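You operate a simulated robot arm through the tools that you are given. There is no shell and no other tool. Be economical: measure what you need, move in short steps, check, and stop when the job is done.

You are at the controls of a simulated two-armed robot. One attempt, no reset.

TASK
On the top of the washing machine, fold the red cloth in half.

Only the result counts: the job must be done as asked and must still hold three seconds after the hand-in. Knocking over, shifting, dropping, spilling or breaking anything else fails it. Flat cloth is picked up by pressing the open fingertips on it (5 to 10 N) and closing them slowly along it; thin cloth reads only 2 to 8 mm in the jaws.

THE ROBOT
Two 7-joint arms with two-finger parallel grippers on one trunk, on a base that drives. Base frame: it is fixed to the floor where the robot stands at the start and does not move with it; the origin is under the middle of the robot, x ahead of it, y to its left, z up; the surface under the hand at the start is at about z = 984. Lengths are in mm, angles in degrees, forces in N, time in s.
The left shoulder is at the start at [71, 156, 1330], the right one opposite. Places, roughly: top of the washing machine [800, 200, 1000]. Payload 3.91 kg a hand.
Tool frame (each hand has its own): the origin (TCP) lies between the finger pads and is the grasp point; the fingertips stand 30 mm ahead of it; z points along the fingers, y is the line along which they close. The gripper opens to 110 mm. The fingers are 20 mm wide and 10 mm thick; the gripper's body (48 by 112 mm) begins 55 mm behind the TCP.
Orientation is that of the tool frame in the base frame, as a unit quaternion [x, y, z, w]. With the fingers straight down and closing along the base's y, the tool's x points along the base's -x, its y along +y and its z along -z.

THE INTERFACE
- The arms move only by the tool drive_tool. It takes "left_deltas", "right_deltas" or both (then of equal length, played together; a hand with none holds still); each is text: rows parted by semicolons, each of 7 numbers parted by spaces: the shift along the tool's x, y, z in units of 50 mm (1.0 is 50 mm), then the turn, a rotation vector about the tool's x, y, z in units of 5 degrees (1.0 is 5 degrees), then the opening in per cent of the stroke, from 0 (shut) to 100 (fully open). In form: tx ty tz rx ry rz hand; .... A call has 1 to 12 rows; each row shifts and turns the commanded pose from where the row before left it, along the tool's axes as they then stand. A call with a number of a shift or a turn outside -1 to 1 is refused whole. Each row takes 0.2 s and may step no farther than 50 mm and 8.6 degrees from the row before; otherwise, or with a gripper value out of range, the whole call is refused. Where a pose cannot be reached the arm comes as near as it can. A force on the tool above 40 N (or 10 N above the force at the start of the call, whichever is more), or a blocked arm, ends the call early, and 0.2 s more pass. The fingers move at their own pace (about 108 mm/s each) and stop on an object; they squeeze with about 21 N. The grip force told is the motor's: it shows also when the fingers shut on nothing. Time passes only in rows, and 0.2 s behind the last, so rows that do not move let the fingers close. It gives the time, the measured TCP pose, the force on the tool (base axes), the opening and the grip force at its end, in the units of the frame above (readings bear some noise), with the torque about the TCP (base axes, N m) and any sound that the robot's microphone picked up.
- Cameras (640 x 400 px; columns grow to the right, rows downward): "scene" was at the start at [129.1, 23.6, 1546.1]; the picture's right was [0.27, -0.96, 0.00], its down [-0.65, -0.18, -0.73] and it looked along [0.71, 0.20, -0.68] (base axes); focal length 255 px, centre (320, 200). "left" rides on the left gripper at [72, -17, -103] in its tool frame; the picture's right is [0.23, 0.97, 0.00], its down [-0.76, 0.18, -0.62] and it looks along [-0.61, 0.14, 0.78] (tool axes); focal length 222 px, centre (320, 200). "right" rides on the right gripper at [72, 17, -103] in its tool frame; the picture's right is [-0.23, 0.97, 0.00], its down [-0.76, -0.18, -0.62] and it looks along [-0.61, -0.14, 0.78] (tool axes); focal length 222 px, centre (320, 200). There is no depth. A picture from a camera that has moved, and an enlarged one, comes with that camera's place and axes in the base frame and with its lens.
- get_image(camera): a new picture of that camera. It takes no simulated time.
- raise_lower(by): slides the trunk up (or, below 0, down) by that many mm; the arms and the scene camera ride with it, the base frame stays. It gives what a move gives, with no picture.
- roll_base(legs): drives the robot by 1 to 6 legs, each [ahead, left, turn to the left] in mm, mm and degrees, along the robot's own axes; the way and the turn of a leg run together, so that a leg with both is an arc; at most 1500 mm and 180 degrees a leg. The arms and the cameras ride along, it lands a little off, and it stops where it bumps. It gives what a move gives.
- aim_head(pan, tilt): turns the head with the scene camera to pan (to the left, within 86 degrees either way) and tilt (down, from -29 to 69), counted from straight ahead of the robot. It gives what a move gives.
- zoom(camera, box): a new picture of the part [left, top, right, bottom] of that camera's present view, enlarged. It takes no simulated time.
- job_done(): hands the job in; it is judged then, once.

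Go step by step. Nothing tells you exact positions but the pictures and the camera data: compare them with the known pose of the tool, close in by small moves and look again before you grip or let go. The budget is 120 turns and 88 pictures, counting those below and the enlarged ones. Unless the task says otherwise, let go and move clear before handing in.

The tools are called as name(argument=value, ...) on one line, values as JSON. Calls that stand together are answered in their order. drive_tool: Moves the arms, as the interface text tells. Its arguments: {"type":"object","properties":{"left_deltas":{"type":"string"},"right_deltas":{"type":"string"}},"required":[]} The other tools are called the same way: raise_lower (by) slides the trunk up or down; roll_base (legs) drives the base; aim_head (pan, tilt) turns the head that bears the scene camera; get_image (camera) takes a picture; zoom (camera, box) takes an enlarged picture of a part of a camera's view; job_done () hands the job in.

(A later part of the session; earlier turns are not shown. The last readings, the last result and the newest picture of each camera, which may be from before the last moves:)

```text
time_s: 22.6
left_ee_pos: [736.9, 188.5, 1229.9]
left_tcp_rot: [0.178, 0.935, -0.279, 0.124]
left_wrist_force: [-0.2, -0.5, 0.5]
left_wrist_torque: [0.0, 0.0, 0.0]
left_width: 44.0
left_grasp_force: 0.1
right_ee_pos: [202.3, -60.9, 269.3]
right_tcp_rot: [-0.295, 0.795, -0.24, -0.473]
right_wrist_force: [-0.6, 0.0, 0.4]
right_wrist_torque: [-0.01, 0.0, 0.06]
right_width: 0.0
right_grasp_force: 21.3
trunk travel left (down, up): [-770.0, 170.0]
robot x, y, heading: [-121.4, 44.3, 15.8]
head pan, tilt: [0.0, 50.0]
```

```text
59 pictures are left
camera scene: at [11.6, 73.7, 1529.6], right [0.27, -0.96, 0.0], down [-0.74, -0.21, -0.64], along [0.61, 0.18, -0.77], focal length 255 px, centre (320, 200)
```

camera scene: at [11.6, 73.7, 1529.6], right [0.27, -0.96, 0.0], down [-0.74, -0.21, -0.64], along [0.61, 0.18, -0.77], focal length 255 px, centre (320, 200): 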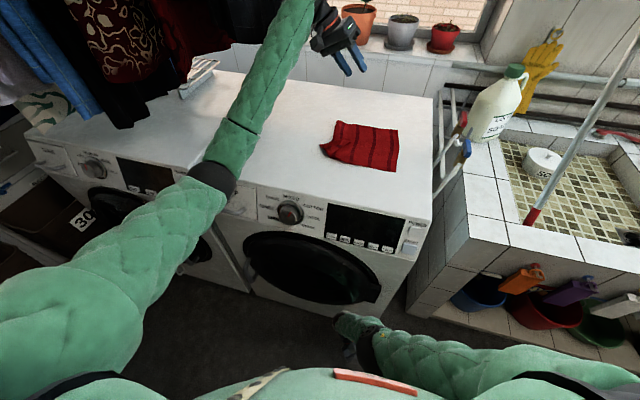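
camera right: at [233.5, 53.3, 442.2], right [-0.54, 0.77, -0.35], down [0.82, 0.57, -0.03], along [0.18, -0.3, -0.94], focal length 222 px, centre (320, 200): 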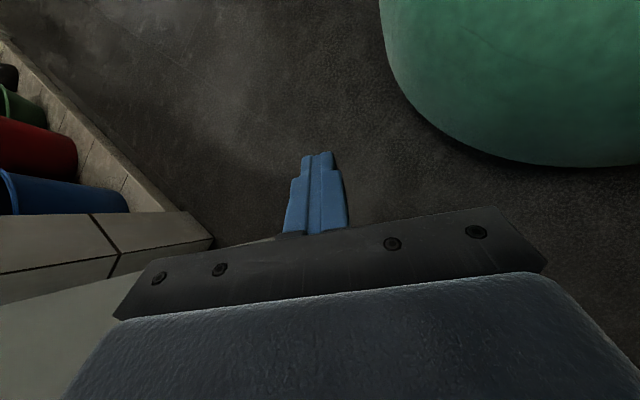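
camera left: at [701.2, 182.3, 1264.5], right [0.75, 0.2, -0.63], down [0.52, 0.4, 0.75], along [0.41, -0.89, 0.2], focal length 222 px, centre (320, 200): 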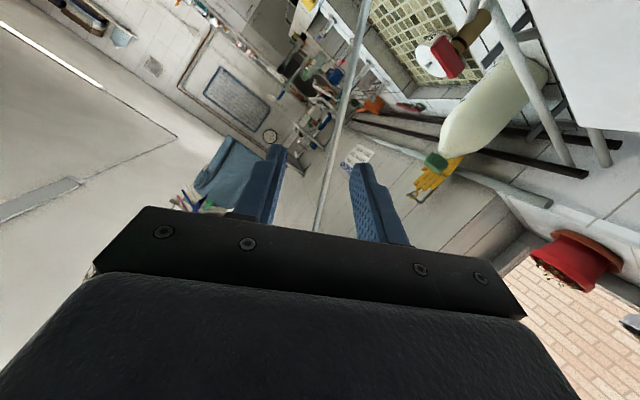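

Half of the turn is done, no loads. I'll finish the turn to fingers-down.

drive_tool(left_deltas="0 0 0 -0.3 0.13 -0.2 40; 0 0 0 -0.6 0.27 -0.39 40; 0 0 0 -0.6 0.27 -0.39 40; 0 0 0 -0.6 0.27 -0.39 40; 0 0 0 -0.6 0.27 -0.39 40; 0 0 0 -0.6 0.27 -0.39 40; 0 0 0 -0.6 0.27 -0.39 40; 0 0 0 -0.6 0.27 -0.39 40; 0 0 0 -0.6 0.27 -0.39 40; 0 0 0 -0.6 0.27 -0.39 40; 0 0 0 -0.6 0.27 -0.39 40; 0 0 0 0 0 0 40")

get_image(camera="scene")

get_image(camera="left")

```text
time_s: 25.4
left_ee_pos: [710.1, 182.1, 1167.2]
left_tcp_rot: [0.004, 0.999, -0.026, -0.04]
left_wrist_force: [-0.3, -0.1, -0.1]
left_wrist_torque: [0.03, 0.0, 0.01]
left_width: 43.9
left_grasp_force: 0.0
right_ee_pos: [196.7, -62.5, 278.0]
right_tcp_rot: [-0.293, 0.797, -0.242, -0.469]
right_wrist_force: [-0.2, 0.3, 0.6]
right_wrist_torque: [0.0, -0.05, 0.01]
right_width: 0.0
right_grasp_force: 20.9
trunk travel left (down, up): [-770.0, 170.0]
robot x, y, heading: [-118.3, 39.0, 16.0]
head pan, tilt: [0.0, 50.0]
stopped in row 12 (left hand): the arm was blocked; the commanded pose is now the measured one
```

```text
58 pictures are left
camera scene: at [-7.0, 72.0, 1534.8], right [0.27, -0.96, 0.0], down [-0.73, -0.21, -0.65], along [0.62, 0.18, -0.76], focal length 255 px, centre (320, 200)
```

scene: 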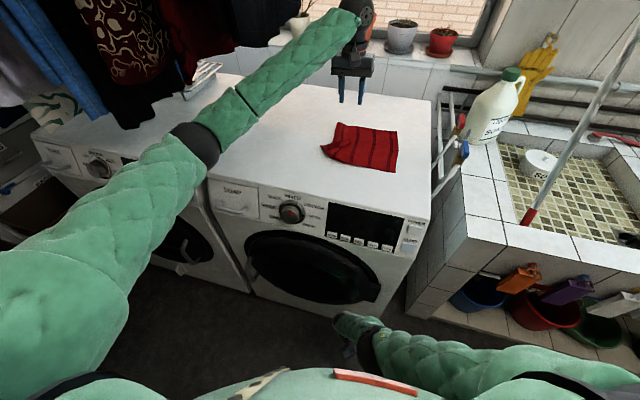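

```text
57 pictures are left
camera left: at [645.9, 170.8, 1276.7], right [-0.22, 0.97, -0.03], down [0.81, 0.2, 0.55], along [0.54, 0.09, -0.83], focal length 222 px, centre (320, 200)
```

left: 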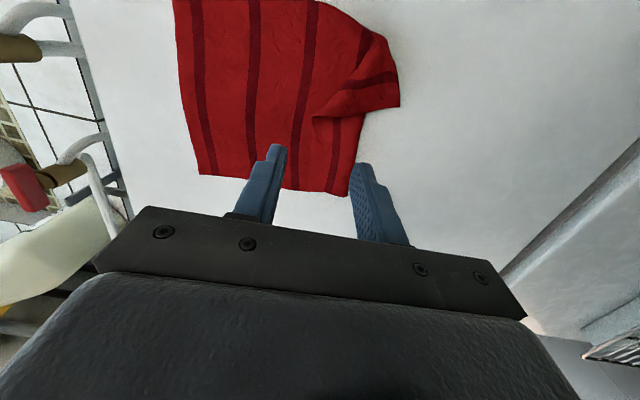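

The left elbow is resting against the machine's edge (this is what threw the robot earlier), and the cloth's near-left corner has been rumpled. I'll raise the trunk to give the elbows room.

raise_lower(by=150)

get_image(camera="scene")

```text
time_s: 26.6
left_ee_pos: [691.8, 174.6, 1144.9]
left_tcp_rot: [0.006, 0.992, -0.044, -0.121]
left_wrist_force: [0.3, -0.1, -0.6]
left_wrist_torque: [-0.03, -0.02, 0.01]
left_width: 44.2
left_grasp_force: 0.1
right_ee_pos: [203.1, -62.9, 381.6]
right_tcp_rot: [-0.292, 0.795, -0.242, -0.474]
right_wrist_force: [-0.1, 0.3, -0.5]
right_wrist_torque: [0.02, -0.01, -0.01]
right_width: 0.1
right_grasp_force: 20.8
trunk travel left (down, up): [-878.0, 62.0]
robot x, y, heading: [-120.1, 42.6, 15.8]
head pan, tilt: [0.0, 50.0]
stopped: the arm was blocked; the commanded pose is now the measured one
```

```text
56 pictures are left
camera scene: at [11.3, 79.9, 1641.1], right [0.27, -0.96, 0.0], down [-0.74, -0.21, -0.64], along [0.61, 0.17, -0.77], focal length 255 px, centre (320, 200)
```

scene: 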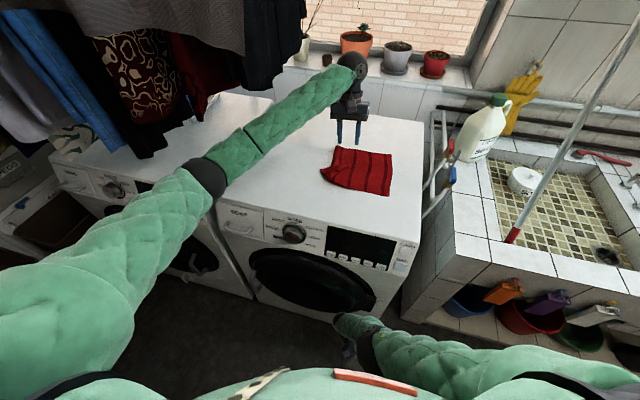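

The trunk rose about 108 mm, and the hand tilted slightly. I'll lift the left hand and straighten it a bit in small steps, watching for blocking.

drive_tool(left_deltas="0 0 -0.2 0 0 0 40; 0 0 -0.4 0 0 0 40; 0 0 -0.4 -0.1 -0.3 0 40; 0 0 -0.4 -0.2 -0.5 0 40; 0 0 -0.4 -0.2 -0.5 0 40; 0 0 -0.4 -0.2 -0.5 0 40; 0 0 -0.2 -0.2 -0.5 0 40; 0 0 0 -0.1 -0.4 0 40; 0 0 0 0 0 0 40")

get_image(camera="scene")

```text
time_s: 28.2
left_ee_pos: [683.0, 169.4, 1147.7]
left_tcp_rot: [0.008, 0.995, -0.023, -0.101]
left_wrist_force: [0.1, -0.4, 0.5]
left_wrist_torque: [-0.01, -0.05, 0.01]
left_width: 44.0
left_grasp_force: 0.1
right_ee_pos: [201.3, -65.1, 380.1]
right_tcp_rot: [-0.29, 0.795, -0.24, -0.476]
right_wrist_force: [-0.4, 0.0, 0.6]
right_wrist_torque: [0.02, -0.02, -0.01]
right_width: 0.0
right_grasp_force: 21.2
trunk travel left (down, up): [-878.0, 62.0]
robot x, y, heading: [-118.4, 40.5, 15.4]
head pan, tilt: [0.0, 50.0]
stopped in row 7 (left hand): the arm was blocked; the commanded pose is now the measured one
```

```text
55 pictures are left
camera scene: at [14.1, 79.3, 1640.3], right [0.27, -0.96, 0.0], down [-0.74, -0.21, -0.64], along [0.61, 0.17, -0.77], focal length 255 px, centre (320, 200)
```

scene: 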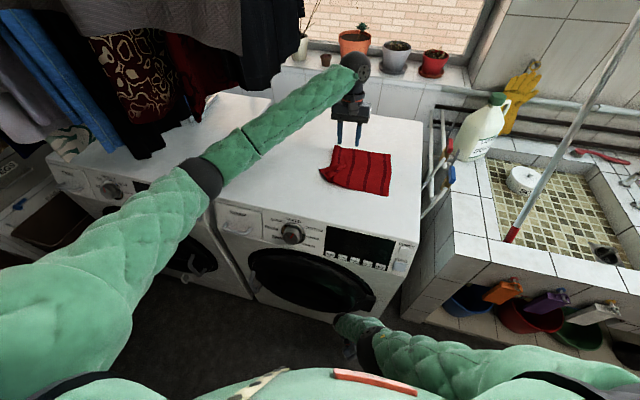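

The left hand won't rise: with the wrist this high its bend seems at its limit, so lower is the better way. First I'll look at the cloth's state closely.

zoom(camera="scene", box=[290, 130, 420, 211])

get_image(camera="left")

```text
4.92 times, centred on (355, 170) of scene
camera zoom: at [14.1, 79.3, 1640.3], right [0.27, -0.96, 0.0], down [-0.74, -0.21, -0.64], along [0.61, 0.17, -0.77], focal length 1254 px, centre (148, 345)
```

zoom: 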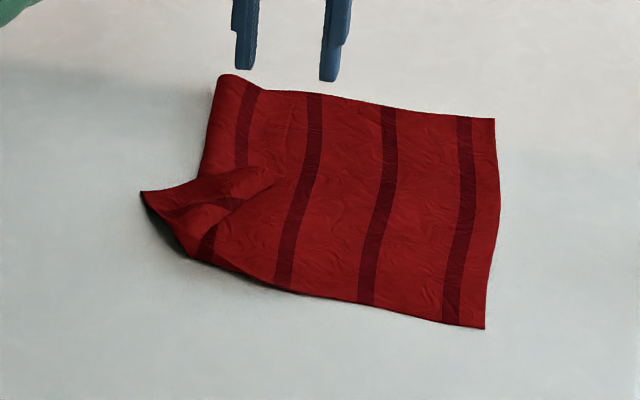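

```text
53 pictures are left
camera left: at [632.1, 158.2, 1264.7], right [-0.21, 0.98, 0.0], down [0.87, 0.19, 0.45], along [0.44, 0.09, -0.89], focal length 222 px, centre (320, 200)
```

left: 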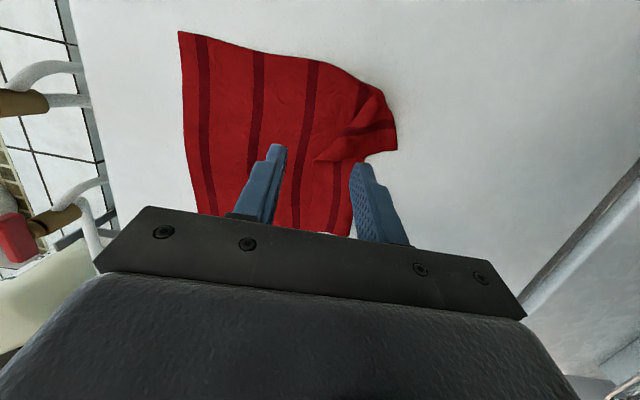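

The cloth's left part (~75 mm) is rumpled, with its near-left corner tip at about (676, 270); its right corners are unmoved. I'll back the base up 250 mm to make room and then free the right arm from below.

roll_base(legs=[[-250, 0, 0]])

aim_head(pan=0, tilt=42)

get_image(camera="scene")

```text
time_s: 30.1
left_ee_pos: [433.6, 108.0, 1161.0]
left_tcp_rot: [0.003, 0.996, -0.023, -0.09]
left_wrist_force: [0.2, 0.1, -0.2]
left_wrist_torque: [0.03, -0.02, 0.0]
left_width: 44.1
left_grasp_force: 0.1
right_ee_pos: [-43.2, -130.9, 380.8]
right_tcp_rot: [-0.295, 0.795, -0.243, -0.471]
right_wrist_force: [-0.6, 0.1, 0.2]
right_wrist_torque: [-0.02, 0.0, -0.01]
right_width: 0.0
right_grasp_force: 21.3
trunk travel left (down, up): [-878.0, 62.0]
robot x, y, heading: [-357.5, -27.1, 16.0]
head pan, tilt: [0.0, 50.0]
```

```text
time_s: 30.8
left_ee_pos: [434.0, 108.3, 1160.2]
left_tcp_rot: [0.003, 0.996, -0.023, -0.091]
left_wrist_force: [-1.2, 0.3, 0.4]
left_wrist_torque: [-0.03, 0.01, 0.01]
left_width: 44.0
left_grasp_force: 0.0
right_ee_pos: [-43.4, -130.3, 380.4]
right_tcp_rot: [-0.294, 0.795, -0.242, -0.471]
right_wrist_force: [-0.7, -0.3, 0.3]
right_wrist_torque: [-0.01, 0.02, 0.01]
right_width: 0.0
right_grasp_force: 20.9
trunk travel left (down, up): [-878.0, 62.0]
robot x, y, heading: [-359.6, -30.1, 16.0]
head pan, tilt: [0.0, 42.0]
```

```text
52 pictures are left
camera scene: at [-234.5, 10.7, 1650.4], right [0.27, -0.96, 0.0], down [-0.64, -0.18, -0.74], along [0.71, 0.2, -0.67], focal length 255 px, centre (320, 200)
```

scene: 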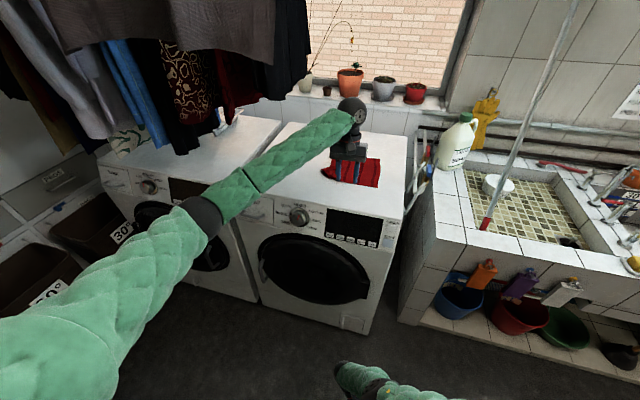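

The robot backed off cleanly with level stance. Now I'll bring the right hand slowly up, ahead and right, in the free space before the machine.

drive_tool(right_deltas="0.19 -0.15 -0.15 0 0 0 0; 0.375 -0.298 -0.303 0 0 0 10; 0.375 -0.298 -0.303 0 0 0 20; 0.375 -0.298 -0.303 0 0 0 40; 0.375 -0.298 -0.303 0 0 0 40; 0.375 -0.298 -0.303 0 0 0 40; 0.375 -0.298 -0.303 0 0 0 40; 0.375 -0.298 -0.303 0 0 0 40; 0.375 -0.298 -0.303 0 0 0 40; 0.375 -0.298 -0.303 0 0 0 40; 0.19 -0.15 -0.15 0 0 0 40; 0 0 0 0 0 0 40")

get_image(camera="scene")

```text
time_s: 33.4
left_ee_pos: [435.3, 110.5, 1159.9]
left_tcp_rot: [0.003, 0.996, -0.023, -0.091]
left_wrist_force: [-0.1, 0.8, 0.6]
left_wrist_torque: [-0.02, -0.01, 0.0]
left_width: 44.0
left_grasp_force: 0.1
right_ee_pos: [80.3, -181.0, 631.5]
right_tcp_rot: [-0.295, 0.795, -0.243, -0.472]
right_wrist_force: [-0.1, 0.1, -0.8]
right_wrist_torque: [0.0, 0.03, -0.02]
right_width: 44.1
right_grasp_force: 0.0
trunk travel left (down, up): [-878.0, 62.0]
robot x, y, heading: [-364.7, -28.4, 16.0]
head pan, tilt: [0.0, 42.0]
```

```text
51 pictures are left
camera scene: at [-233.9, 10.9, 1650.4], right [0.27, -0.96, 0.0], down [-0.64, -0.18, -0.74], along [0.71, 0.2, -0.67], focal length 255 px, centre (320, 200)
```

scene: 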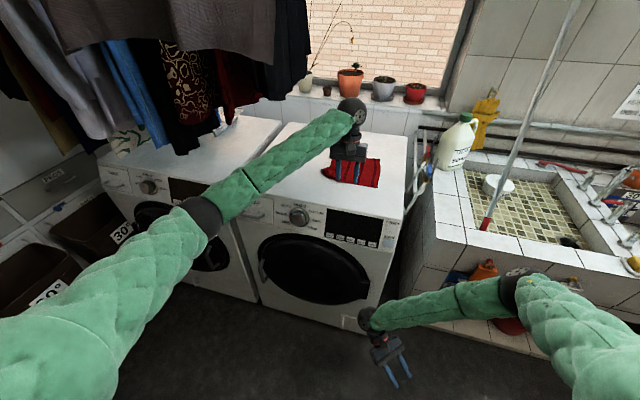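

Right hand comes up freely. Continuing upward and a little ahead.

drive_tool(right_deltas="0.25 -0.08 -0.25 0 0 0 40; 0.49 -0.16 -0.49 0 0 0 40; 0.49 -0.16 -0.49 0 0 0 40; 0.49 -0.16 -0.49 0 0 0 40; 0.49 -0.16 -0.49 0 0 0 40; 0.49 -0.16 -0.49 0 0 0 40; 0.49 -0.16 -0.49 0 0 0 40; 0.49 -0.16 -0.49 0 0 0 40; 0.49 -0.16 -0.49 0 0 0 40; 0.49 -0.16 -0.49 0 0 0 40; 0.25 -0.08 -0.25 0 0 0 40; 0 0 0 0 0 0 40")

get_image(camera="scene")

```text
time_s: 36.0
left_ee_pos: [434.9, 108.6, 1160.0]
left_tcp_rot: [0.003, 0.996, -0.023, -0.09]
left_wrist_force: [-0.4, 0.2, 0.0]
left_wrist_torque: [0.03, 0.0, -0.02]
left_width: 44.1
left_grasp_force: 0.0
right_ee_pos: [190.5, -132.9, 965.7]
right_tcp_rot: [-0.294, 0.796, -0.242, -0.471]
right_wrist_force: [-0.2, -0.2, -1.0]
right_wrist_torque: [0.01, -0.03, 0.0]
right_width: 44.3
right_grasp_force: 0.0
trunk travel left (down, up): [-878.0, 62.0]
robot x, y, heading: [-360.7, -24.7, 16.1]
head pan, tilt: [0.0, 42.0]
```

```text
50 pictures are left
camera scene: at [-233.9, 10.5, 1650.4], right [0.27, -0.96, 0.0], down [-0.64, -0.18, -0.74], along [0.71, 0.2, -0.67], focal length 255 px, centre (320, 200)
```

scene: 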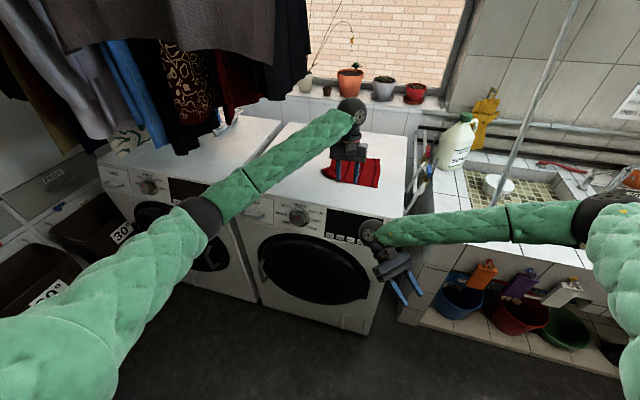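

Going up a bit more, then starting to straighten the right hand.

drive_tool(right_deltas="0.25 -0.1 -0.2 0 0 0 40; 0.46 -0.2 -0.38 0 0 0 40; 0.46 -0.2 -0.38 0 0 0 40; 0.46 -0.2 -0.38 0 0 0 40; 0.46 -0.2 -0.38 0 0 0 40; 0.46 -0.2 -0.38 -0.16 -0.31 0.2 40; 0.25 -0.1 -0.2 -0.32 -0.62 0.39 40; 0 0 0 -0.32 -0.62 0.39 40; 0 0 0 -0.32 -0.62 0.39 40; 0 0 0 -0.32 -0.62 0.39 40; 0 0 0 -0.32 -0.62 0.39 40; 0 0 0 0 0 0 40")

get_image(camera="scene")

```text
time_s: 38.5
left_ee_pos: [435.3, 109.2, 1160.1]
left_tcp_rot: [0.003, 0.996, -0.023, -0.091]
left_wrist_force: [-0.9, -0.1, 0.7]
left_wrist_torque: [0.01, 0.01, 0.03]
left_width: 44.0
left_grasp_force: 0.0
right_ee_pos: [249.6, -133.1, 1148.2]
right_tcp_rot: [-0.214, 0.896, -0.178, -0.345]
right_wrist_force: [0.7, -0.2, 0.4]
right_wrist_torque: [0.06, -0.04, -0.02]
right_width: 43.9
right_grasp_force: 0.0
trunk travel left (down, up): [-878.0, 62.0]
robot x, y, heading: [-360.9, -25.7, 15.9]
head pan, tilt: [0.0, 42.0]
```

```text
49 pictures are left
camera scene: at [-233.9, 11.2, 1650.4], right [0.27, -0.96, 0.0], down [-0.64, -0.18, -0.74], along [0.71, 0.2, -0.67], focal length 255 px, centre (320, 200)
```

scene: 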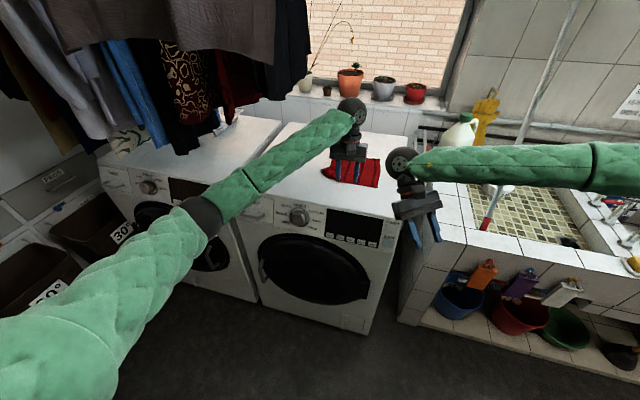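

Finishing the right hand's turn.

drive_tool(right_deltas="0 0 0 -0.2 -0.38 0.24 40; 0 0 0 -0.38 -0.74 0.46 40; 0 0 0 -0.38 -0.74 0.46 40; 0 0 0 -0.38 -0.74 0.46 40; 0 0 0 -0.38 -0.74 0.46 40; 0 0 0 -0.38 -0.74 0.46 40; 0 0 0 -0.38 -0.74 0.46 40; 0 0 0 -0.38 -0.74 0.46 40; 0 0 0 -0.38 -0.74 0.46 40; 0 0 0 -0.38 -0.74 0.46 40; 0 0 0 -0.38 -0.74 0.46 40; 0 0 0 -0.2 -0.4 0.24 40")

drive_tool(left_deltas="0 0 0.2 0 0 0 40; 0 0 0.4 0 -0.1 0 40; 0 0 0.4 -0.1 -0.3 0 40; 0 0 0.2 -0.1 -0.4 0 40; 0 0 0 -0.1 -0.4 0 40; 0 0 0 -0.1 -0.4 0 40; 0 0 0 -0.1 -0.4 0 40; 0 0 0 0 0 0 40")

get_image(camera="scene")

```text
time_s: 41.1
left_ee_pos: [436.4, 109.2, 1160.4]
left_tcp_rot: [0.004, 0.996, -0.024, -0.091]
left_wrist_force: [0.1, -1.1, -0.4]
left_wrist_torque: [0.0, -0.01, 0.0]
left_width: 44.0
left_grasp_force: 0.0
right_ee_pos: [248.6, -133.2, 1148.3]
right_tcp_rot: [0.0, 1.0, -0.001, 0.0]
right_wrist_force: [0.1, 0.0, 0.6]
right_wrist_torque: [0.01, -0.02, 0.0]
right_width: 44.0
right_grasp_force: 0.0
trunk travel left (down, up): [-878.0, 62.0]
robot x, y, heading: [-363.3, -25.1, 16.3]
head pan, tilt: [0.0, 42.0]
```

```text
time_s: 43.0
left_ee_pos: [424.9, 106.6, 1099.5]
left_tcp_rot: [0.003, 1.0, -0.001, -0.002]
left_wrist_force: [-0.4, 0.0, 0.1]
left_wrist_torque: [0.02, 0.03, 0.01]
left_width: 44.1
left_grasp_force: 0.1
right_ee_pos: [248.9, -133.0, 1148.0]
right_tcp_rot: [-0.001, 1.0, -0.001, 0.0]
right_wrist_force: [-0.4, 0.2, 0.4]
right_wrist_torque: [0.02, -0.02, -0.02]
right_width: 44.1
right_grasp_force: 0.1
trunk travel left (down, up): [-878.0, 62.0]
robot x, y, heading: [-360.4, -28.1, 16.1]
head pan, tilt: [0.0, 42.0]
```

```text
48 pictures are left
camera scene: at [-233.9, 10.6, 1650.4], right [0.27, -0.96, 0.0], down [-0.64, -0.18, -0.74], along [0.71, 0.2, -0.67], focal length 255 px, centre (320, 200)
```

scene: 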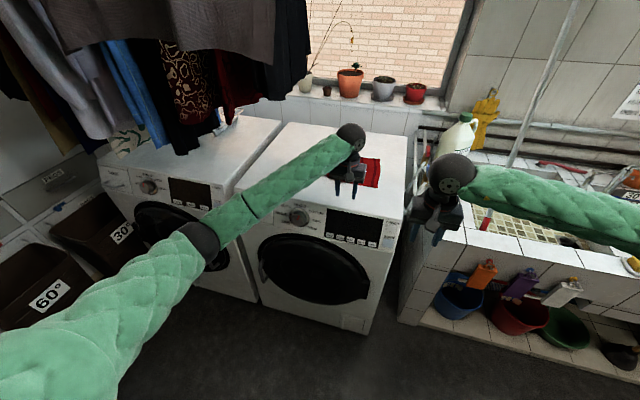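

Both hands now point straight down, free. I'll roll ahead so that the whole cloth lies in reach, keeping hands well above the top.

roll_base(legs=[[240, 0, 0]])

aim_head(pan=0, tilt=52)

get_image(camera="scene")

get_image(camera="left")

```text
time_s: 44.7
left_ee_pos: [656.8, 170.8, 1101.2]
left_tcp_rot: [0.004, 1.0, -0.001, -0.004]
left_wrist_force: [0.1, -0.6, -0.6]
left_wrist_torque: [-0.01, -0.01, 0.03]
left_width: 44.2
left_grasp_force: 0.1
right_ee_pos: [480.7, -68.2, 1147.3]
right_tcp_rot: [0.0, 1.0, -0.001, -0.001]
right_wrist_force: [0.3, 0.5, -0.4]
right_wrist_torque: [-0.01, 0.01, -0.02]
right_width: 44.0
right_grasp_force: 0.2
trunk travel left (down, up): [-878.0, 62.0]
robot x, y, heading: [-129.2, 38.1, 15.8]
head pan, tilt: [0.0, 42.0]
```

```text
time_s: 45.5
left_ee_pos: [657.1, 170.7, 1099.6]
left_tcp_rot: [0.005, 1.0, -0.002, -0.005]
left_wrist_force: [-0.6, 0.4, -1.0]
left_wrist_torque: [0.0, 0.01, -0.05]
left_width: 44.1
left_grasp_force: 0.0
right_ee_pos: [481.4, -68.4, 1148.3]
right_tcp_rot: [0.0, 1.0, -0.001, -0.001]
right_wrist_force: [-0.1, -0.4, 0.7]
right_wrist_torque: [-0.01, -0.01, 0.01]
right_width: 44.0
right_grasp_force: 0.1
trunk travel left (down, up): [-878.0, 62.0]
robot x, y, heading: [-131.1, 35.6, 15.5]
head pan, tilt: [0.0, 52.0]
```

```text
47 pictures are left
camera scene: at [-9.1, 74.2, 1636.4], right [0.27, -0.96, 0.0], down [-0.76, -0.21, -0.62], along [0.59, 0.17, -0.79], focal length 255 px, centre (320, 200)
```

scene: 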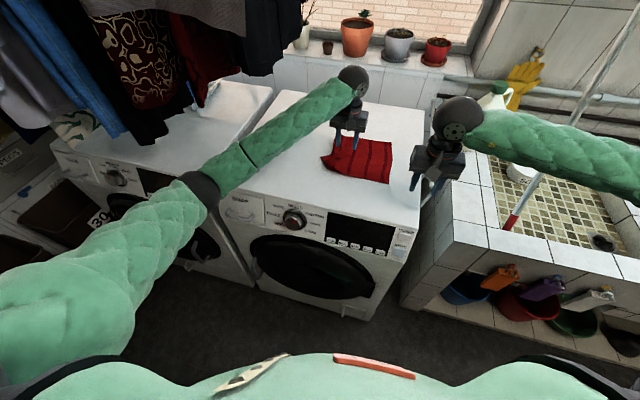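

```text
46 pictures are left
camera left: at [585.6, 154.6, 1204.0], right [-0.22, 0.98, 0.0], down [0.77, 0.17, 0.62], along [0.6, 0.13, -0.79], focal length 222 px, centre (320, 200)
```

left: 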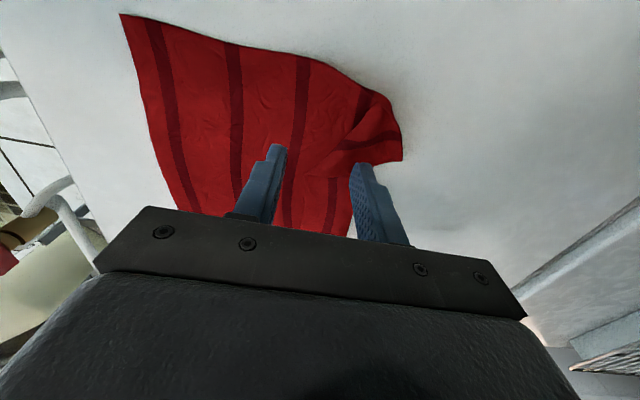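

Stance is level. I'll zoom on the rumpled part to see how it lies.

zoom(camera="left", box=[260, 60, 420, 160])

zoom(camera="scene", box=[305, 125, 401, 185])

```text
4.00 times, centred on (340, 110) of left
camera zoom: at [585.6, 154.6, 1204.0], right [-0.22, 0.98, 0.0], down [0.77, 0.17, 0.62], along [0.6, 0.13, -0.79], focal length 888 px, centre (240, 560)
```

zoom: 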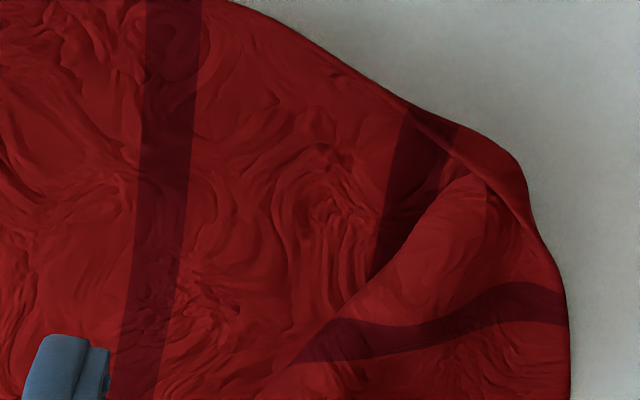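

```text
6.67 times, centred on (353, 155) of scene
camera zoom: at [-9.1, 74.2, 1636.4], right [0.27, -0.96, 0.0], down [-0.76, -0.21, -0.62], along [0.59, 0.17, -0.79], focal length 1699 px, centre (100, 500)
```

zoom: 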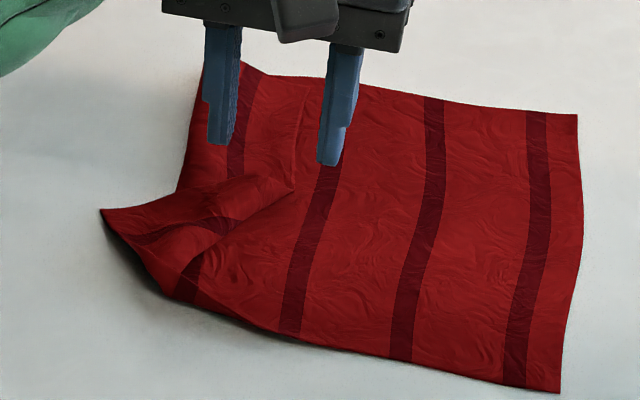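

The near-left corner tip of the cloth sits at about (671, 269), slightly raised. I'll take the left hand above it and look.

drive_tool(left_deltas="-0.05 0.3 0 0 0 0 40; -0.05 0.4 0 0 0 0 40; -0.06 0.4 0.2 0 0 0 40; -0.06 0.4 0.3 0 0 0 40; 0 0.18 0.3 0 0 0 40; 0 0 0.2 0 0 0 40; 0 0 0 0 0 0 40")

zoom(camera="scene", box=[305, 125, 401, 185])

get_image(camera="left")

```text
time_s: 47.0
left_ee_pos: [668.9, 255.0, 1050.2]
left_tcp_rot: [0.005, 1.0, -0.002, -0.003]
left_wrist_force: [0.0, -0.4, 0.4]
left_wrist_torque: [-0.02, 0.02, 0.02]
left_width: 43.6
left_grasp_force: 0.0
right_ee_pos: [480.1, -68.5, 1147.3]
right_tcp_rot: [0.0, 1.0, -0.001, -0.001]
right_wrist_force: [0.2, -0.2, -0.5]
right_wrist_torque: [-0.05, 0.0, 0.02]
right_width: 44.1
right_grasp_force: 0.1
trunk travel left (down, up): [-878.0, 62.0]
robot x, y, heading: [-128.5, 36.0, 15.3]
head pan, tilt: [0.0, 52.0]
```

```text
6.67 times, centred on (353, 155) of scene
camera zoom: at [-10.2, 74.2, 1636.5], right [0.27, -0.96, 0.0], down [-0.76, -0.21, -0.62], along [0.59, 0.17, -0.79], focal length 1699 px, centre (100, 500)
```

zoom: 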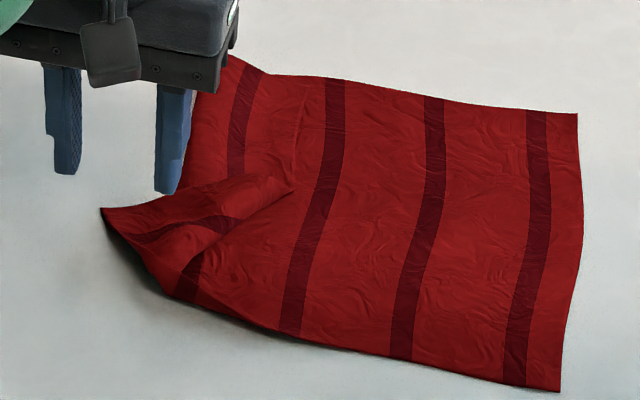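

```text
42 pictures are left
camera left: at [596.9, 239.5, 1153.8], right [-0.22, 0.98, 0.0], down [0.77, 0.17, 0.62], along [0.6, 0.13, -0.79], focal length 222 px, centre (320, 200)
```

left: 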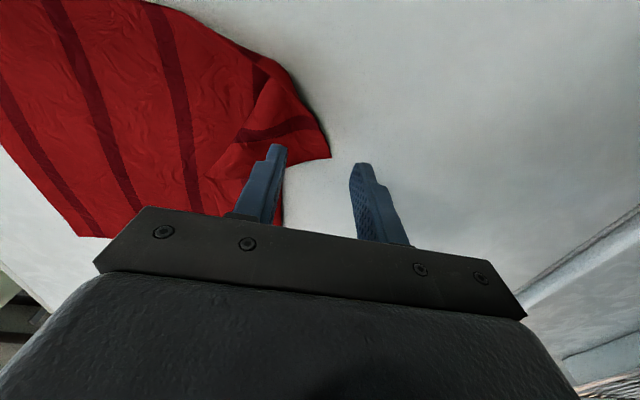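

The tip is confirmed at about (675, 266). I'll shift slightly nearer and right, then go down gently to touch.

drive_tool(left_deltas="0.12 -0.12 0.1 0 0 0 40; 0 0 0.2 0 0 0 40; 0 0 0.2 0 0 0 40; 0 0 0.1 0 0 0 40; 0 0 0.06 0 0 0 40; 0 0 0.06 0 0 0 40; 0 0 0 0 0 0 40")

```text
time_s: 48.6
left_ee_pos: [662.5, 248.0, 1017.1]
left_tcp_rot: [0.004, 1.0, -0.002, -0.004]
left_wrist_force: [-2.2, 0.2, 11.8]
left_wrist_torque: [-0.39, 0.06, -0.02]
left_width: 43.8
left_grasp_force: 0.1
right_ee_pos: [479.9, -68.9, 1147.5]
right_tcp_rot: [0.0, 1.0, -0.001, 0.0]
right_wrist_force: [-0.2, -1.3, 0.2]
right_wrist_torque: [0.0, 0.02, 0.0]
right_width: 43.9
right_grasp_force: 0.1
trunk travel left (down, up): [-878.0, 62.0]
robot x, y, heading: [-127.7, 38.7, 15.8]
head pan, tilt: [0.0, 52.0]
```

Contact at about 12 N. Now I'll close the fingers slowly.

drive_tool(left_deltas="0 0 -0.02 0 0 0 36; 0 0 0 0 0 0 32; 0 0 0 0 0 0 28; 0 0 0 0 0 0 24; 0 0 0 0 0 0 20; 0 0 0 0 0 0 16; 0 0 0 0 0 0 12; 0 0 0 0 0 0 8; 0 0 0 0 0 0 4; 0 0 0 0 0 0 0; 0 0 0 0 0 0 0; 0 0 0 0 0 0 0")

zoom(camera="scene", box=[305, 125, 401, 185])

```text
time_s: 51.2
left_ee_pos: [661.3, 247.5, 1016.5]
left_tcp_rot: [0.005, 1.0, -0.002, -0.003]
left_wrist_force: [-0.5, -1.3, 9.2]
left_wrist_torque: [-0.15, 0.03, 0.01]
left_width: 2.9
left_grasp_force: 20.7
right_ee_pos: [479.4, -69.6, 1148.8]
right_tcp_rot: [0.001, 1.0, -0.001, 0.001]
right_wrist_force: [0.2, 0.7, 0.0]
right_wrist_torque: [0.04, 0.01, 0.01]
right_width: 43.9
right_grasp_force: 0.0
trunk travel left (down, up): [-878.0, 62.0]
robot x, y, heading: [-127.9, 41.8, 15.6]
head pan, tilt: [0.0, 52.0]
```

```text
6.67 times, centred on (353, 155) of scene
camera zoom: at [-11.2, 73.5, 1636.6], right [0.27, -0.96, 0.0], down [-0.76, -0.21, -0.62], along [0.59, 0.17, -0.79], focal length 1699 px, centre (100, 500)
```

zoom: 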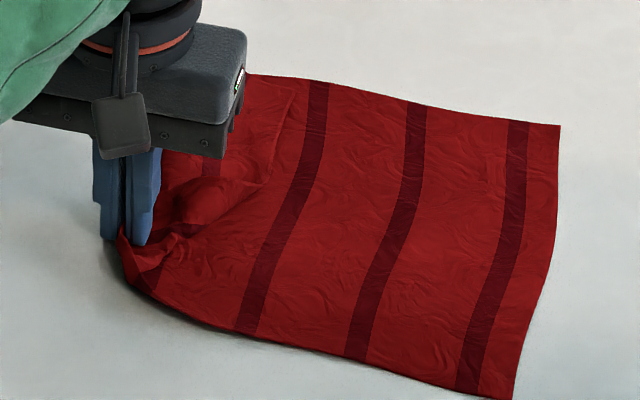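

Gripped at 2.9 mm. I'll lift the corner straight up, slowly.

drive_tool(left_deltas="0 0 -0.2 0 0 0 0; 0 0 -0.3 0 0 0 0; 0 0 -0.3 0 0 0 0; 0 0 -0.3 0 0 0 0; 0 0.1 -0.3 0 0 0 0; 0 0.1 -0.3 0 0 0 0; 0 0.2 -0.2 0 0 0 0; 0 0.1 0 0 0 0 0; 0 0 0 0 0 0 0")

zoom(camera="scene", box=[289, 105, 417, 185])

get_image(camera="right")

```text
time_s: 53.2
left_ee_pos: [662.5, 272.8, 1110.8]
left_tcp_rot: [0.004, 1.0, -0.002, -0.004]
left_wrist_force: [-1.0, 1.0, 0.7]
left_wrist_torque: [0.01, -0.02, -0.03]
left_width: 2.9
left_grasp_force: 21.6
right_ee_pos: [480.3, -68.7, 1147.7]
right_tcp_rot: [0.0, 1.0, -0.001, -0.001]
right_wrist_force: [-0.7, -0.8, 0.2]
right_wrist_torque: [0.0, 0.04, -0.02]
right_width: 44.0
right_grasp_force: 0.0
trunk travel left (down, up): [-878.0, 62.0]
robot x, y, heading: [-129.6, 37.3, 16.0]
head pan, tilt: [0.0, 52.0]
```

```text
5.00 times, centred on (353, 145) of scene
camera zoom: at [-10.1, 73.9, 1636.5], right [0.27, -0.96, 0.0], down [-0.76, -0.21, -0.62], along [0.59, 0.17, -0.79], focal length 1274 px, centre (155, 475)
```

zoom: 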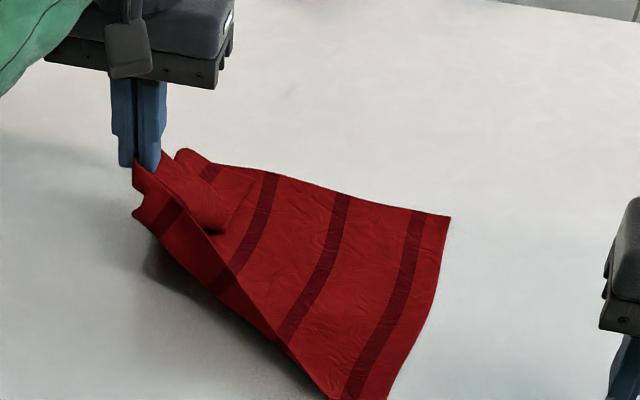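

```text
39 pictures are left
camera right: at [409.3, -51.1, 1250.5], right [0.23, 0.97, 0.0], down [0.76, -0.18, 0.62], along [0.61, -0.14, -0.78], focal length 222 px, centre (320, 200)
```

right: 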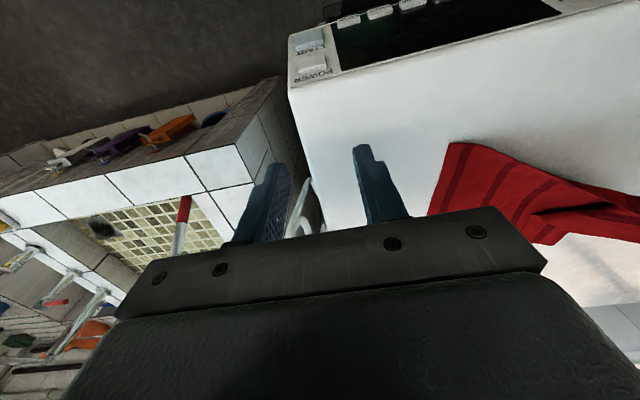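

The corner is up. I'll pull it left and toward the robot with a gentle tension to unroll the left edge.

drive_tool(left_deltas="0.1 0.2 -0.2 0 0 0 0; 0.15 0.25 -0.2 0 0 0 0; 0.15 0.25 -0.1 0 0 0 0; 0.15 0.25 0 0 0 0 0; 0.15 0.25 0 0 0 0 0; 0.15 0.15 0.1 0 0 0 0; 0.1 0 0.2 0 0 0 0; 0 0 0 0 0 0 0")

zoom(camera="scene", box=[271, 105, 431, 205])

```text
time_s: 55.2
left_ee_pos: [647.5, 280.7, 1111.8]
left_tcp_rot: [0.046, 0.999, -0.002, -0.011]
left_wrist_force: [0.8, 2.1, 0.5]
left_wrist_torque: [-0.17, 0.06, 0.04]
left_width: 2.9
left_grasp_force: 21.1
right_ee_pos: [491.9, -105.6, 1150.3]
right_tcp_rot: [0.033, 0.999, -0.002, -0.002]
right_wrist_force: [-0.5, 1.0, 0.4]
right_wrist_torque: [-0.09, 0.01, 0.0]
right_width: 43.9
right_grasp_force: 0.1
trunk travel left (down, up): [-878.0, 62.0]
robot x, y, heading: [-112.2, 37.7, 12.0]
head pan, tilt: [0.0, 52.0]
stopped in row 8 (left hand): the arm was blocked; the commanded pose is now the measured one
```

```text
4.00 times, centred on (351, 155) of scene
camera zoom: at [11.1, 67.3, 1638.9], right [0.21, -0.98, 0.0], down [-0.77, -0.17, -0.61], along [0.6, 0.13, -0.79], focal length 1019 px, centre (196, 380)
```

zoom: 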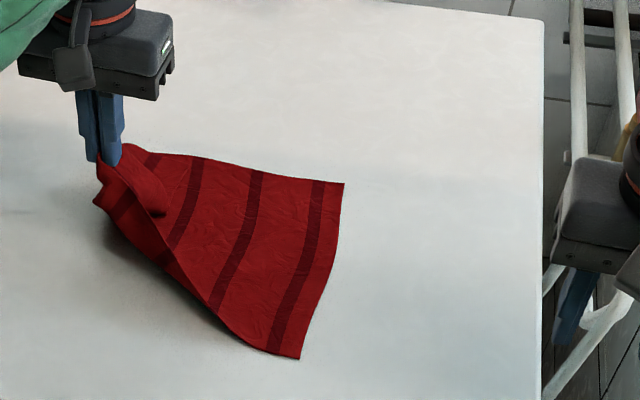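

The left arm got blocked again and turned the base by 4°. I'll look at the whole scene to find what the elbow meets.

aim_head(pan=25, tilt=45)

get_image(camera="scene")

```text
time_s: 56.1
left_ee_pos: [650.2, 282.7, 1110.8]
left_tcp_rot: [0.041, 0.999, 0.001, -0.011]
left_wrist_force: [-0.1, 0.7, -0.6]
left_wrist_torque: [-0.01, 0.01, 0.01]
left_width: 2.8
left_grasp_force: 20.8
right_ee_pos: [493.0, -108.3, 1145.6]
right_tcp_rot: [0.031, 1.0, 0.0, -0.001]
right_wrist_force: [-0.3, 0.6, 0.6]
right_wrist_torque: [-0.02, 0.0, -0.02]
right_width: 43.8
right_grasp_force: 0.1
trunk travel left (down, up): [-878.0, 62.0]
robot x, y, heading: [-114.1, 36.3, 12.2]
head pan, tilt: [25.0, 45.0]
```

```text
37 pictures are left
camera scene: at [3.6, 94.7, 1645.9], right [0.61, -0.8, 0.0], down [-0.56, -0.43, -0.71], along [0.56, 0.43, -0.71], focal length 255 px, centre (320, 200)
```

scene: 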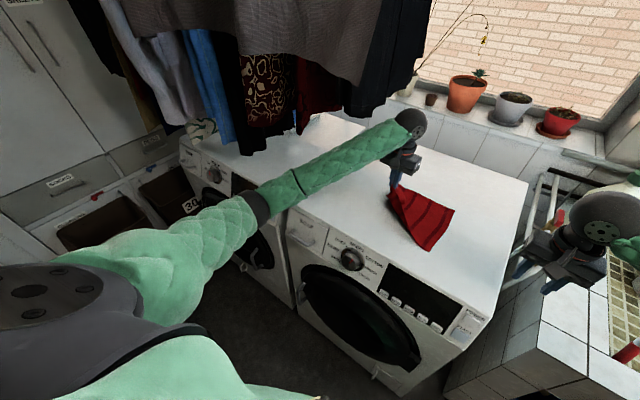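

The elbow isn't touching anything obvious; the arm is at an awkward bend, so sideways hand moves are risky but base moves are smooth. I'll pull the cloth corner out by shifting the whole base instead.

roll_base(legs=[[-40, 50, 0]])

get_image(camera="scene")

get_image(camera="right")

```text
time_s: 57.2
left_ee_pos: [624.5, 280.1, 1107.5]
left_tcp_rot: [0.072, 0.997, -0.003, -0.013]
left_wrist_force: [-0.4, 0.7, -0.2]
left_wrist_torque: [0.01, 0.0, 0.02]
left_width: 2.8
left_grasp_force: 21.5
right_ee_pos: [450.4, -94.1, 1149.2]
right_tcp_rot: [0.057, 0.998, 0.0, -0.001]
right_wrist_force: [0.1, 0.0, 0.4]
right_wrist_torque: [-0.05, 0.01, 0.03]
right_width: 43.8
right_grasp_force: 0.0
trunk travel left (down, up): [-878.0, 62.0]
robot x, y, heading: [-144.3, 83.2, 9.2]
head pan, tilt: [25.0, 45.0]
stopped in leg 1: the robot was blocked; the commanded pose is now the measured one
```

```text
36 pictures are left
camera scene: at [-27.4, 135.2, 1646.9], right [0.56, -0.83, 0.0], down [-0.58, -0.4, -0.71], along [0.58, 0.4, -0.71], focal length 255 px, centre (320, 200)
```

scene: 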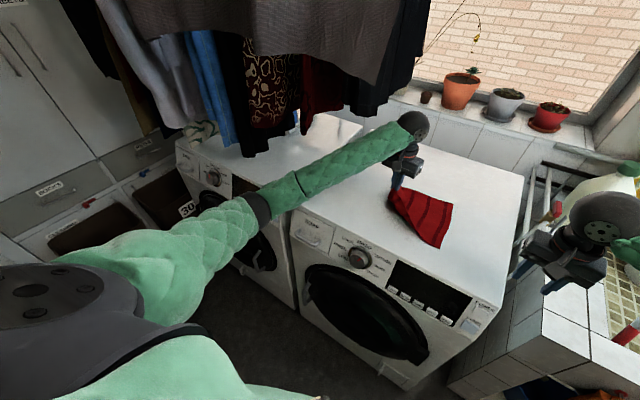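

```text
35 pictures are left
camera right: at [381.5, -68.3, 1251.5], right [0.34, 0.94, 0.0], down [0.74, -0.26, 0.62], along [0.59, -0.21, -0.78], focal length 222 px, centre (320, 200)
```

right: 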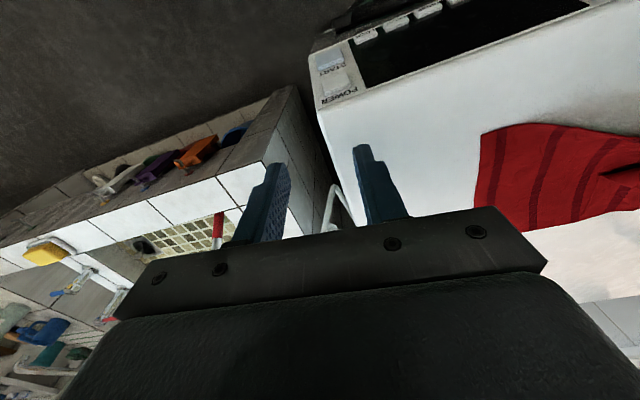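

Now it is clear: the left forearm and wrist touch the hanging laundry on the left; that caused all the trouble. I'll swing the base to the right with a left turn, so the arm comes in from the right while the hand pulls the corner out slightly.

roll_base(legs=[[10, -167, 15]])

aim_head(pan=10, tilt=45)

get_image(camera="scene")

```text
time_s: 58.6
left_ee_pos: [608.0, 314.3, 1104.9]
left_tcp_rot: [-0.059, 0.998, -0.001, -0.015]
left_wrist_force: [0.9, -0.2, 0.3]
left_wrist_torque: [-0.01, -0.05, -0.03]
left_width: 3.0
left_grasp_force: 21.3
right_ee_pos: [538.3, -93.7, 1144.4]
right_tcp_rot: [-0.074, 0.997, 0.002, -0.003]
right_wrist_force: [0.2, -0.6, 0.1]
right_wrist_torque: [-0.01, 0.0, 0.01]
right_width: 44.2
right_grasp_force: 0.1
trunk travel left (down, up): [-878.0, 62.0]
robot x, y, heading: [-89.7, -74.3, 24.5]
head pan, tilt: [25.0, 45.0]
```

```text
time_s: 59.4
left_ee_pos: [604.9, 312.3, 1104.4]
left_tcp_rot: [-0.058, 0.998, -0.003, -0.015]
left_wrist_force: [0.3, 0.1, -1.0]
left_wrist_torque: [0.0, -0.02, -0.01]
left_width: 2.9
left_grasp_force: 20.7
right_ee_pos: [534.6, -94.3, 1146.8]
right_tcp_rot: [-0.073, 0.997, 0.001, -0.001]
right_wrist_force: [-0.2, 0.1, 1.3]
right_wrist_torque: [-0.05, 0.02, -0.01]
right_width: 44.1
right_grasp_force: 0.1
trunk travel left (down, up): [-878.0, 62.0]
robot x, y, heading: [-85.4, -74.7, 24.1]
head pan, tilt: [10.0, 45.0]
```

```text
34 pictures are left
camera scene: at [29.3, -12.8, 1645.9], right [0.56, -0.83, 0.0], down [-0.59, -0.4, -0.71], along [0.58, 0.4, -0.71], focal length 255 px, centre (320, 200)
```

scene: 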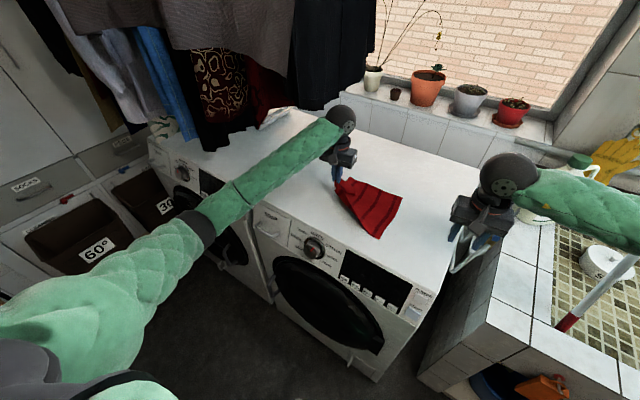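

That landed well: the corner is at about (605, 312). Let me look at the cloth now.

zoom(camera="scene", box=[296, 140, 440, 250])

```text
3.64 times, centred on (368, 195) of scene
camera zoom: at [29.3, -12.8, 1645.9], right [0.56, -0.83, 0.0], down [-0.59, -0.4, -0.71], along [0.58, 0.4, -0.71], focal length 927 px, centre (146, 218)
```

zoom: 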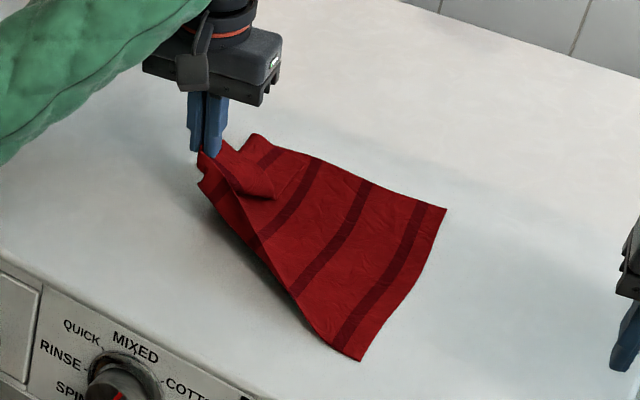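

The whole cloth slid along to the left and near; its right corners now lie at about (528, 106) and (751, 113), and the left strip is still folded under. I'll lower the held corner, and bring the right hand over the near-right corner so that I can stretch the cloth between both hands.

drive_tool(left_deltas="0 0 0.1 0 0 0 0; 0 0 0.2 0 0 0 0; 0 0 0.2 0 0 0 0; 0 0 0.2 0 0 0 0; 0 0 0.2 0 0 0 0; 0 0 0.2 0 0 0 0; 0 0 0.15 0 0 0 0; 0 0 0.1 0 0 0 0; 0 0 0 0 0 0 0; 0 0 0 0 0 0 0", right_deltas="-0.06 0.25 0 0 0 0 40; -0.1 0.5 0 0 0 0 40; -0.1 0.5 0 0 0 0 40; -0.1 0.5 0 0 0 0 40; -0.1 0.5 0 0 0 0 40; -0.1 0.5 0 0 0 0 40; -0.1 0.5 0 0 0 0 40; -0.1 0.5 0.2 0 0 0 40; -0.07 0.4 0.4 0 0 0 40; 0 0.1 0.2 0 0 0 40")

get_image(camera="scene")

get_image(camera="right")

```text
time_s: 61.6
left_ee_pos: [602.0, 318.0, 1039.8]
left_tcp_rot: [-0.06, 0.998, -0.004, -0.013]
left_wrist_force: [0.8, -0.2, -0.3]
left_wrist_torque: [0.0, 0.0, 0.01]
left_width: 2.7
left_grasp_force: 21.0
right_ee_pos: [542.1, 127.4, 1107.6]
right_tcp_rot: [-0.074, 0.997, 0.0, 0.0]
right_wrist_force: [-0.9, 0.1, 0.4]
right_wrist_torque: [-0.05, 0.02, 0.03]
right_width: 44.2
right_grasp_force: 0.1
trunk travel left (down, up): [-878.0, 62.0]
robot x, y, heading: [-87.6, -75.3, 24.5]
head pan, tilt: [10.0, 45.0]
```

```text
32 pictures are left
camera scene: at [25.7, -7.5, 1646.1], right [0.56, -0.83, 0.0], down [-0.58, -0.4, -0.71], along [0.58, 0.4, -0.71], focal length 255 px, centre (320, 200)
```

scene: 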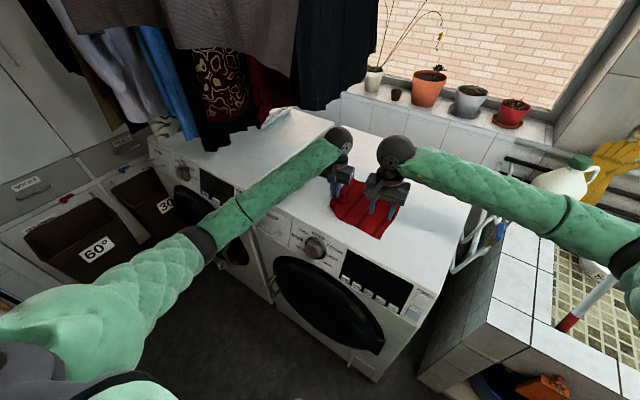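

```text
31 pictures are left
camera right: at [469.3, 133.6, 1210.5], right [0.08, 1.0, 0.0], down [0.78, -0.06, 0.62], along [0.62, -0.05, -0.78], focal length 222 px, centre (320, 200)
```

right: 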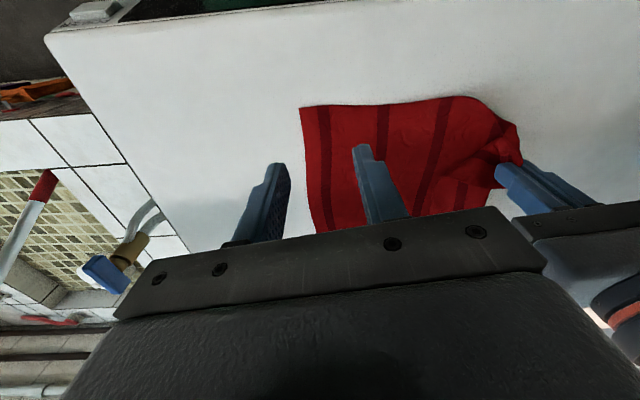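

The near-right corner is at about (531, 109), just under the right hand. I'll shift slightly and go down to touch with the right hand.

drive_tool(right_deltas="-0.1 0.15 0.2 0 0 0 40; 0 0 0.4 0 0 0 40; 0 0 0.4 0 0 0 40; 0 0 0.4 0 0 0 40; 0 0 0.2 0 0 0 40; 0 0 0.1 0 0 0 40; 0 0 0.1 0 0 0 40; 0 0 0.05 0 0 0 40; 0 0 0 0 0 0 40")

```text
time_s: 63.6
left_ee_pos: [601.4, 317.7, 1039.5]
left_tcp_rot: [-0.06, 0.998, -0.004, -0.012]
left_wrist_force: [-0.4, -0.3, -0.2]
left_wrist_torque: [-0.02, -0.03, 0.01]
left_width: 2.7
left_grasp_force: 20.6
right_ee_pos: [546.9, 134.1, 1015.6]
right_tcp_rot: [-0.075, 0.997, -0.001, 0.0]
right_wrist_force: [0.6, 0.0, 3.9]
right_wrist_torque: [-0.01, 0.0, 0.0]
right_width: 44.0
right_grasp_force: 0.0
trunk travel left (down, up): [-878.0, 62.0]
robot x, y, heading: [-84.8, -73.5, 24.4]
head pan, tilt: [10.0, 45.0]
```

Light contact at 4 N; pressing 1–2 mm more and closing slowly.

drive_tool(right_deltas="0 0 0.04 0 0 0 38; 0 0 0 0 0 0 34; 0 0 0 0 0 0 30; 0 0 0 0 0 0 26; 0 0 0 0 0 0 22; 0 0 0 0 0 0 18; 0 0 0 0 0 0 14; 0 0 0 0 0 0 10; 0 0 0 0 0 0 6; 0 0 0 0 0 0 2; 0 0 0 0 0 0 0; 0 0 0 0 0 0 0")

zoom(camera="scene", box=[300, 140, 444, 250])

```text
time_s: 66.4
left_ee_pos: [600.8, 317.6, 1039.2]
left_tcp_rot: [-0.059, 0.998, -0.004, -0.013]
left_wrist_force: [0.1, -0.5, 0.2]
left_wrist_torque: [-0.01, 0.0, 0.0]
left_width: 2.8
left_grasp_force: 21.6
right_ee_pos: [546.2, 134.5, 1015.1]
right_tcp_rot: [-0.074, 0.997, 0.0, 0.001]
right_wrist_force: [-3.4, -1.0, 18.0]
right_wrist_torque: [-0.01, 0.15, -0.02]
right_width: 2.6
right_grasp_force: 21.2
trunk travel left (down, up): [-878.0, 62.0]
robot x, y, heading: [-87.2, -76.0, 24.5]
head pan, tilt: [10.0, 45.0]
stopped in row 12 (right hand): the force on the tool passed its limit at 40 N (the readings are from after the stop); the commanded pose is now the measured one
```

```text
3.64 times, centred on (372, 195) of scene
camera zoom: at [25.5, -7.9, 1645.6], right [0.56, -0.83, 0.0], down [-0.58, -0.4, -0.71], along [0.58, 0.4, -0.71], focal length 927 px, centre (131, 218)
```

zoom: 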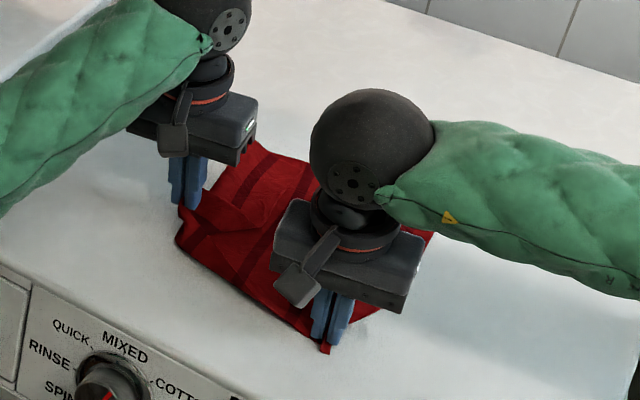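

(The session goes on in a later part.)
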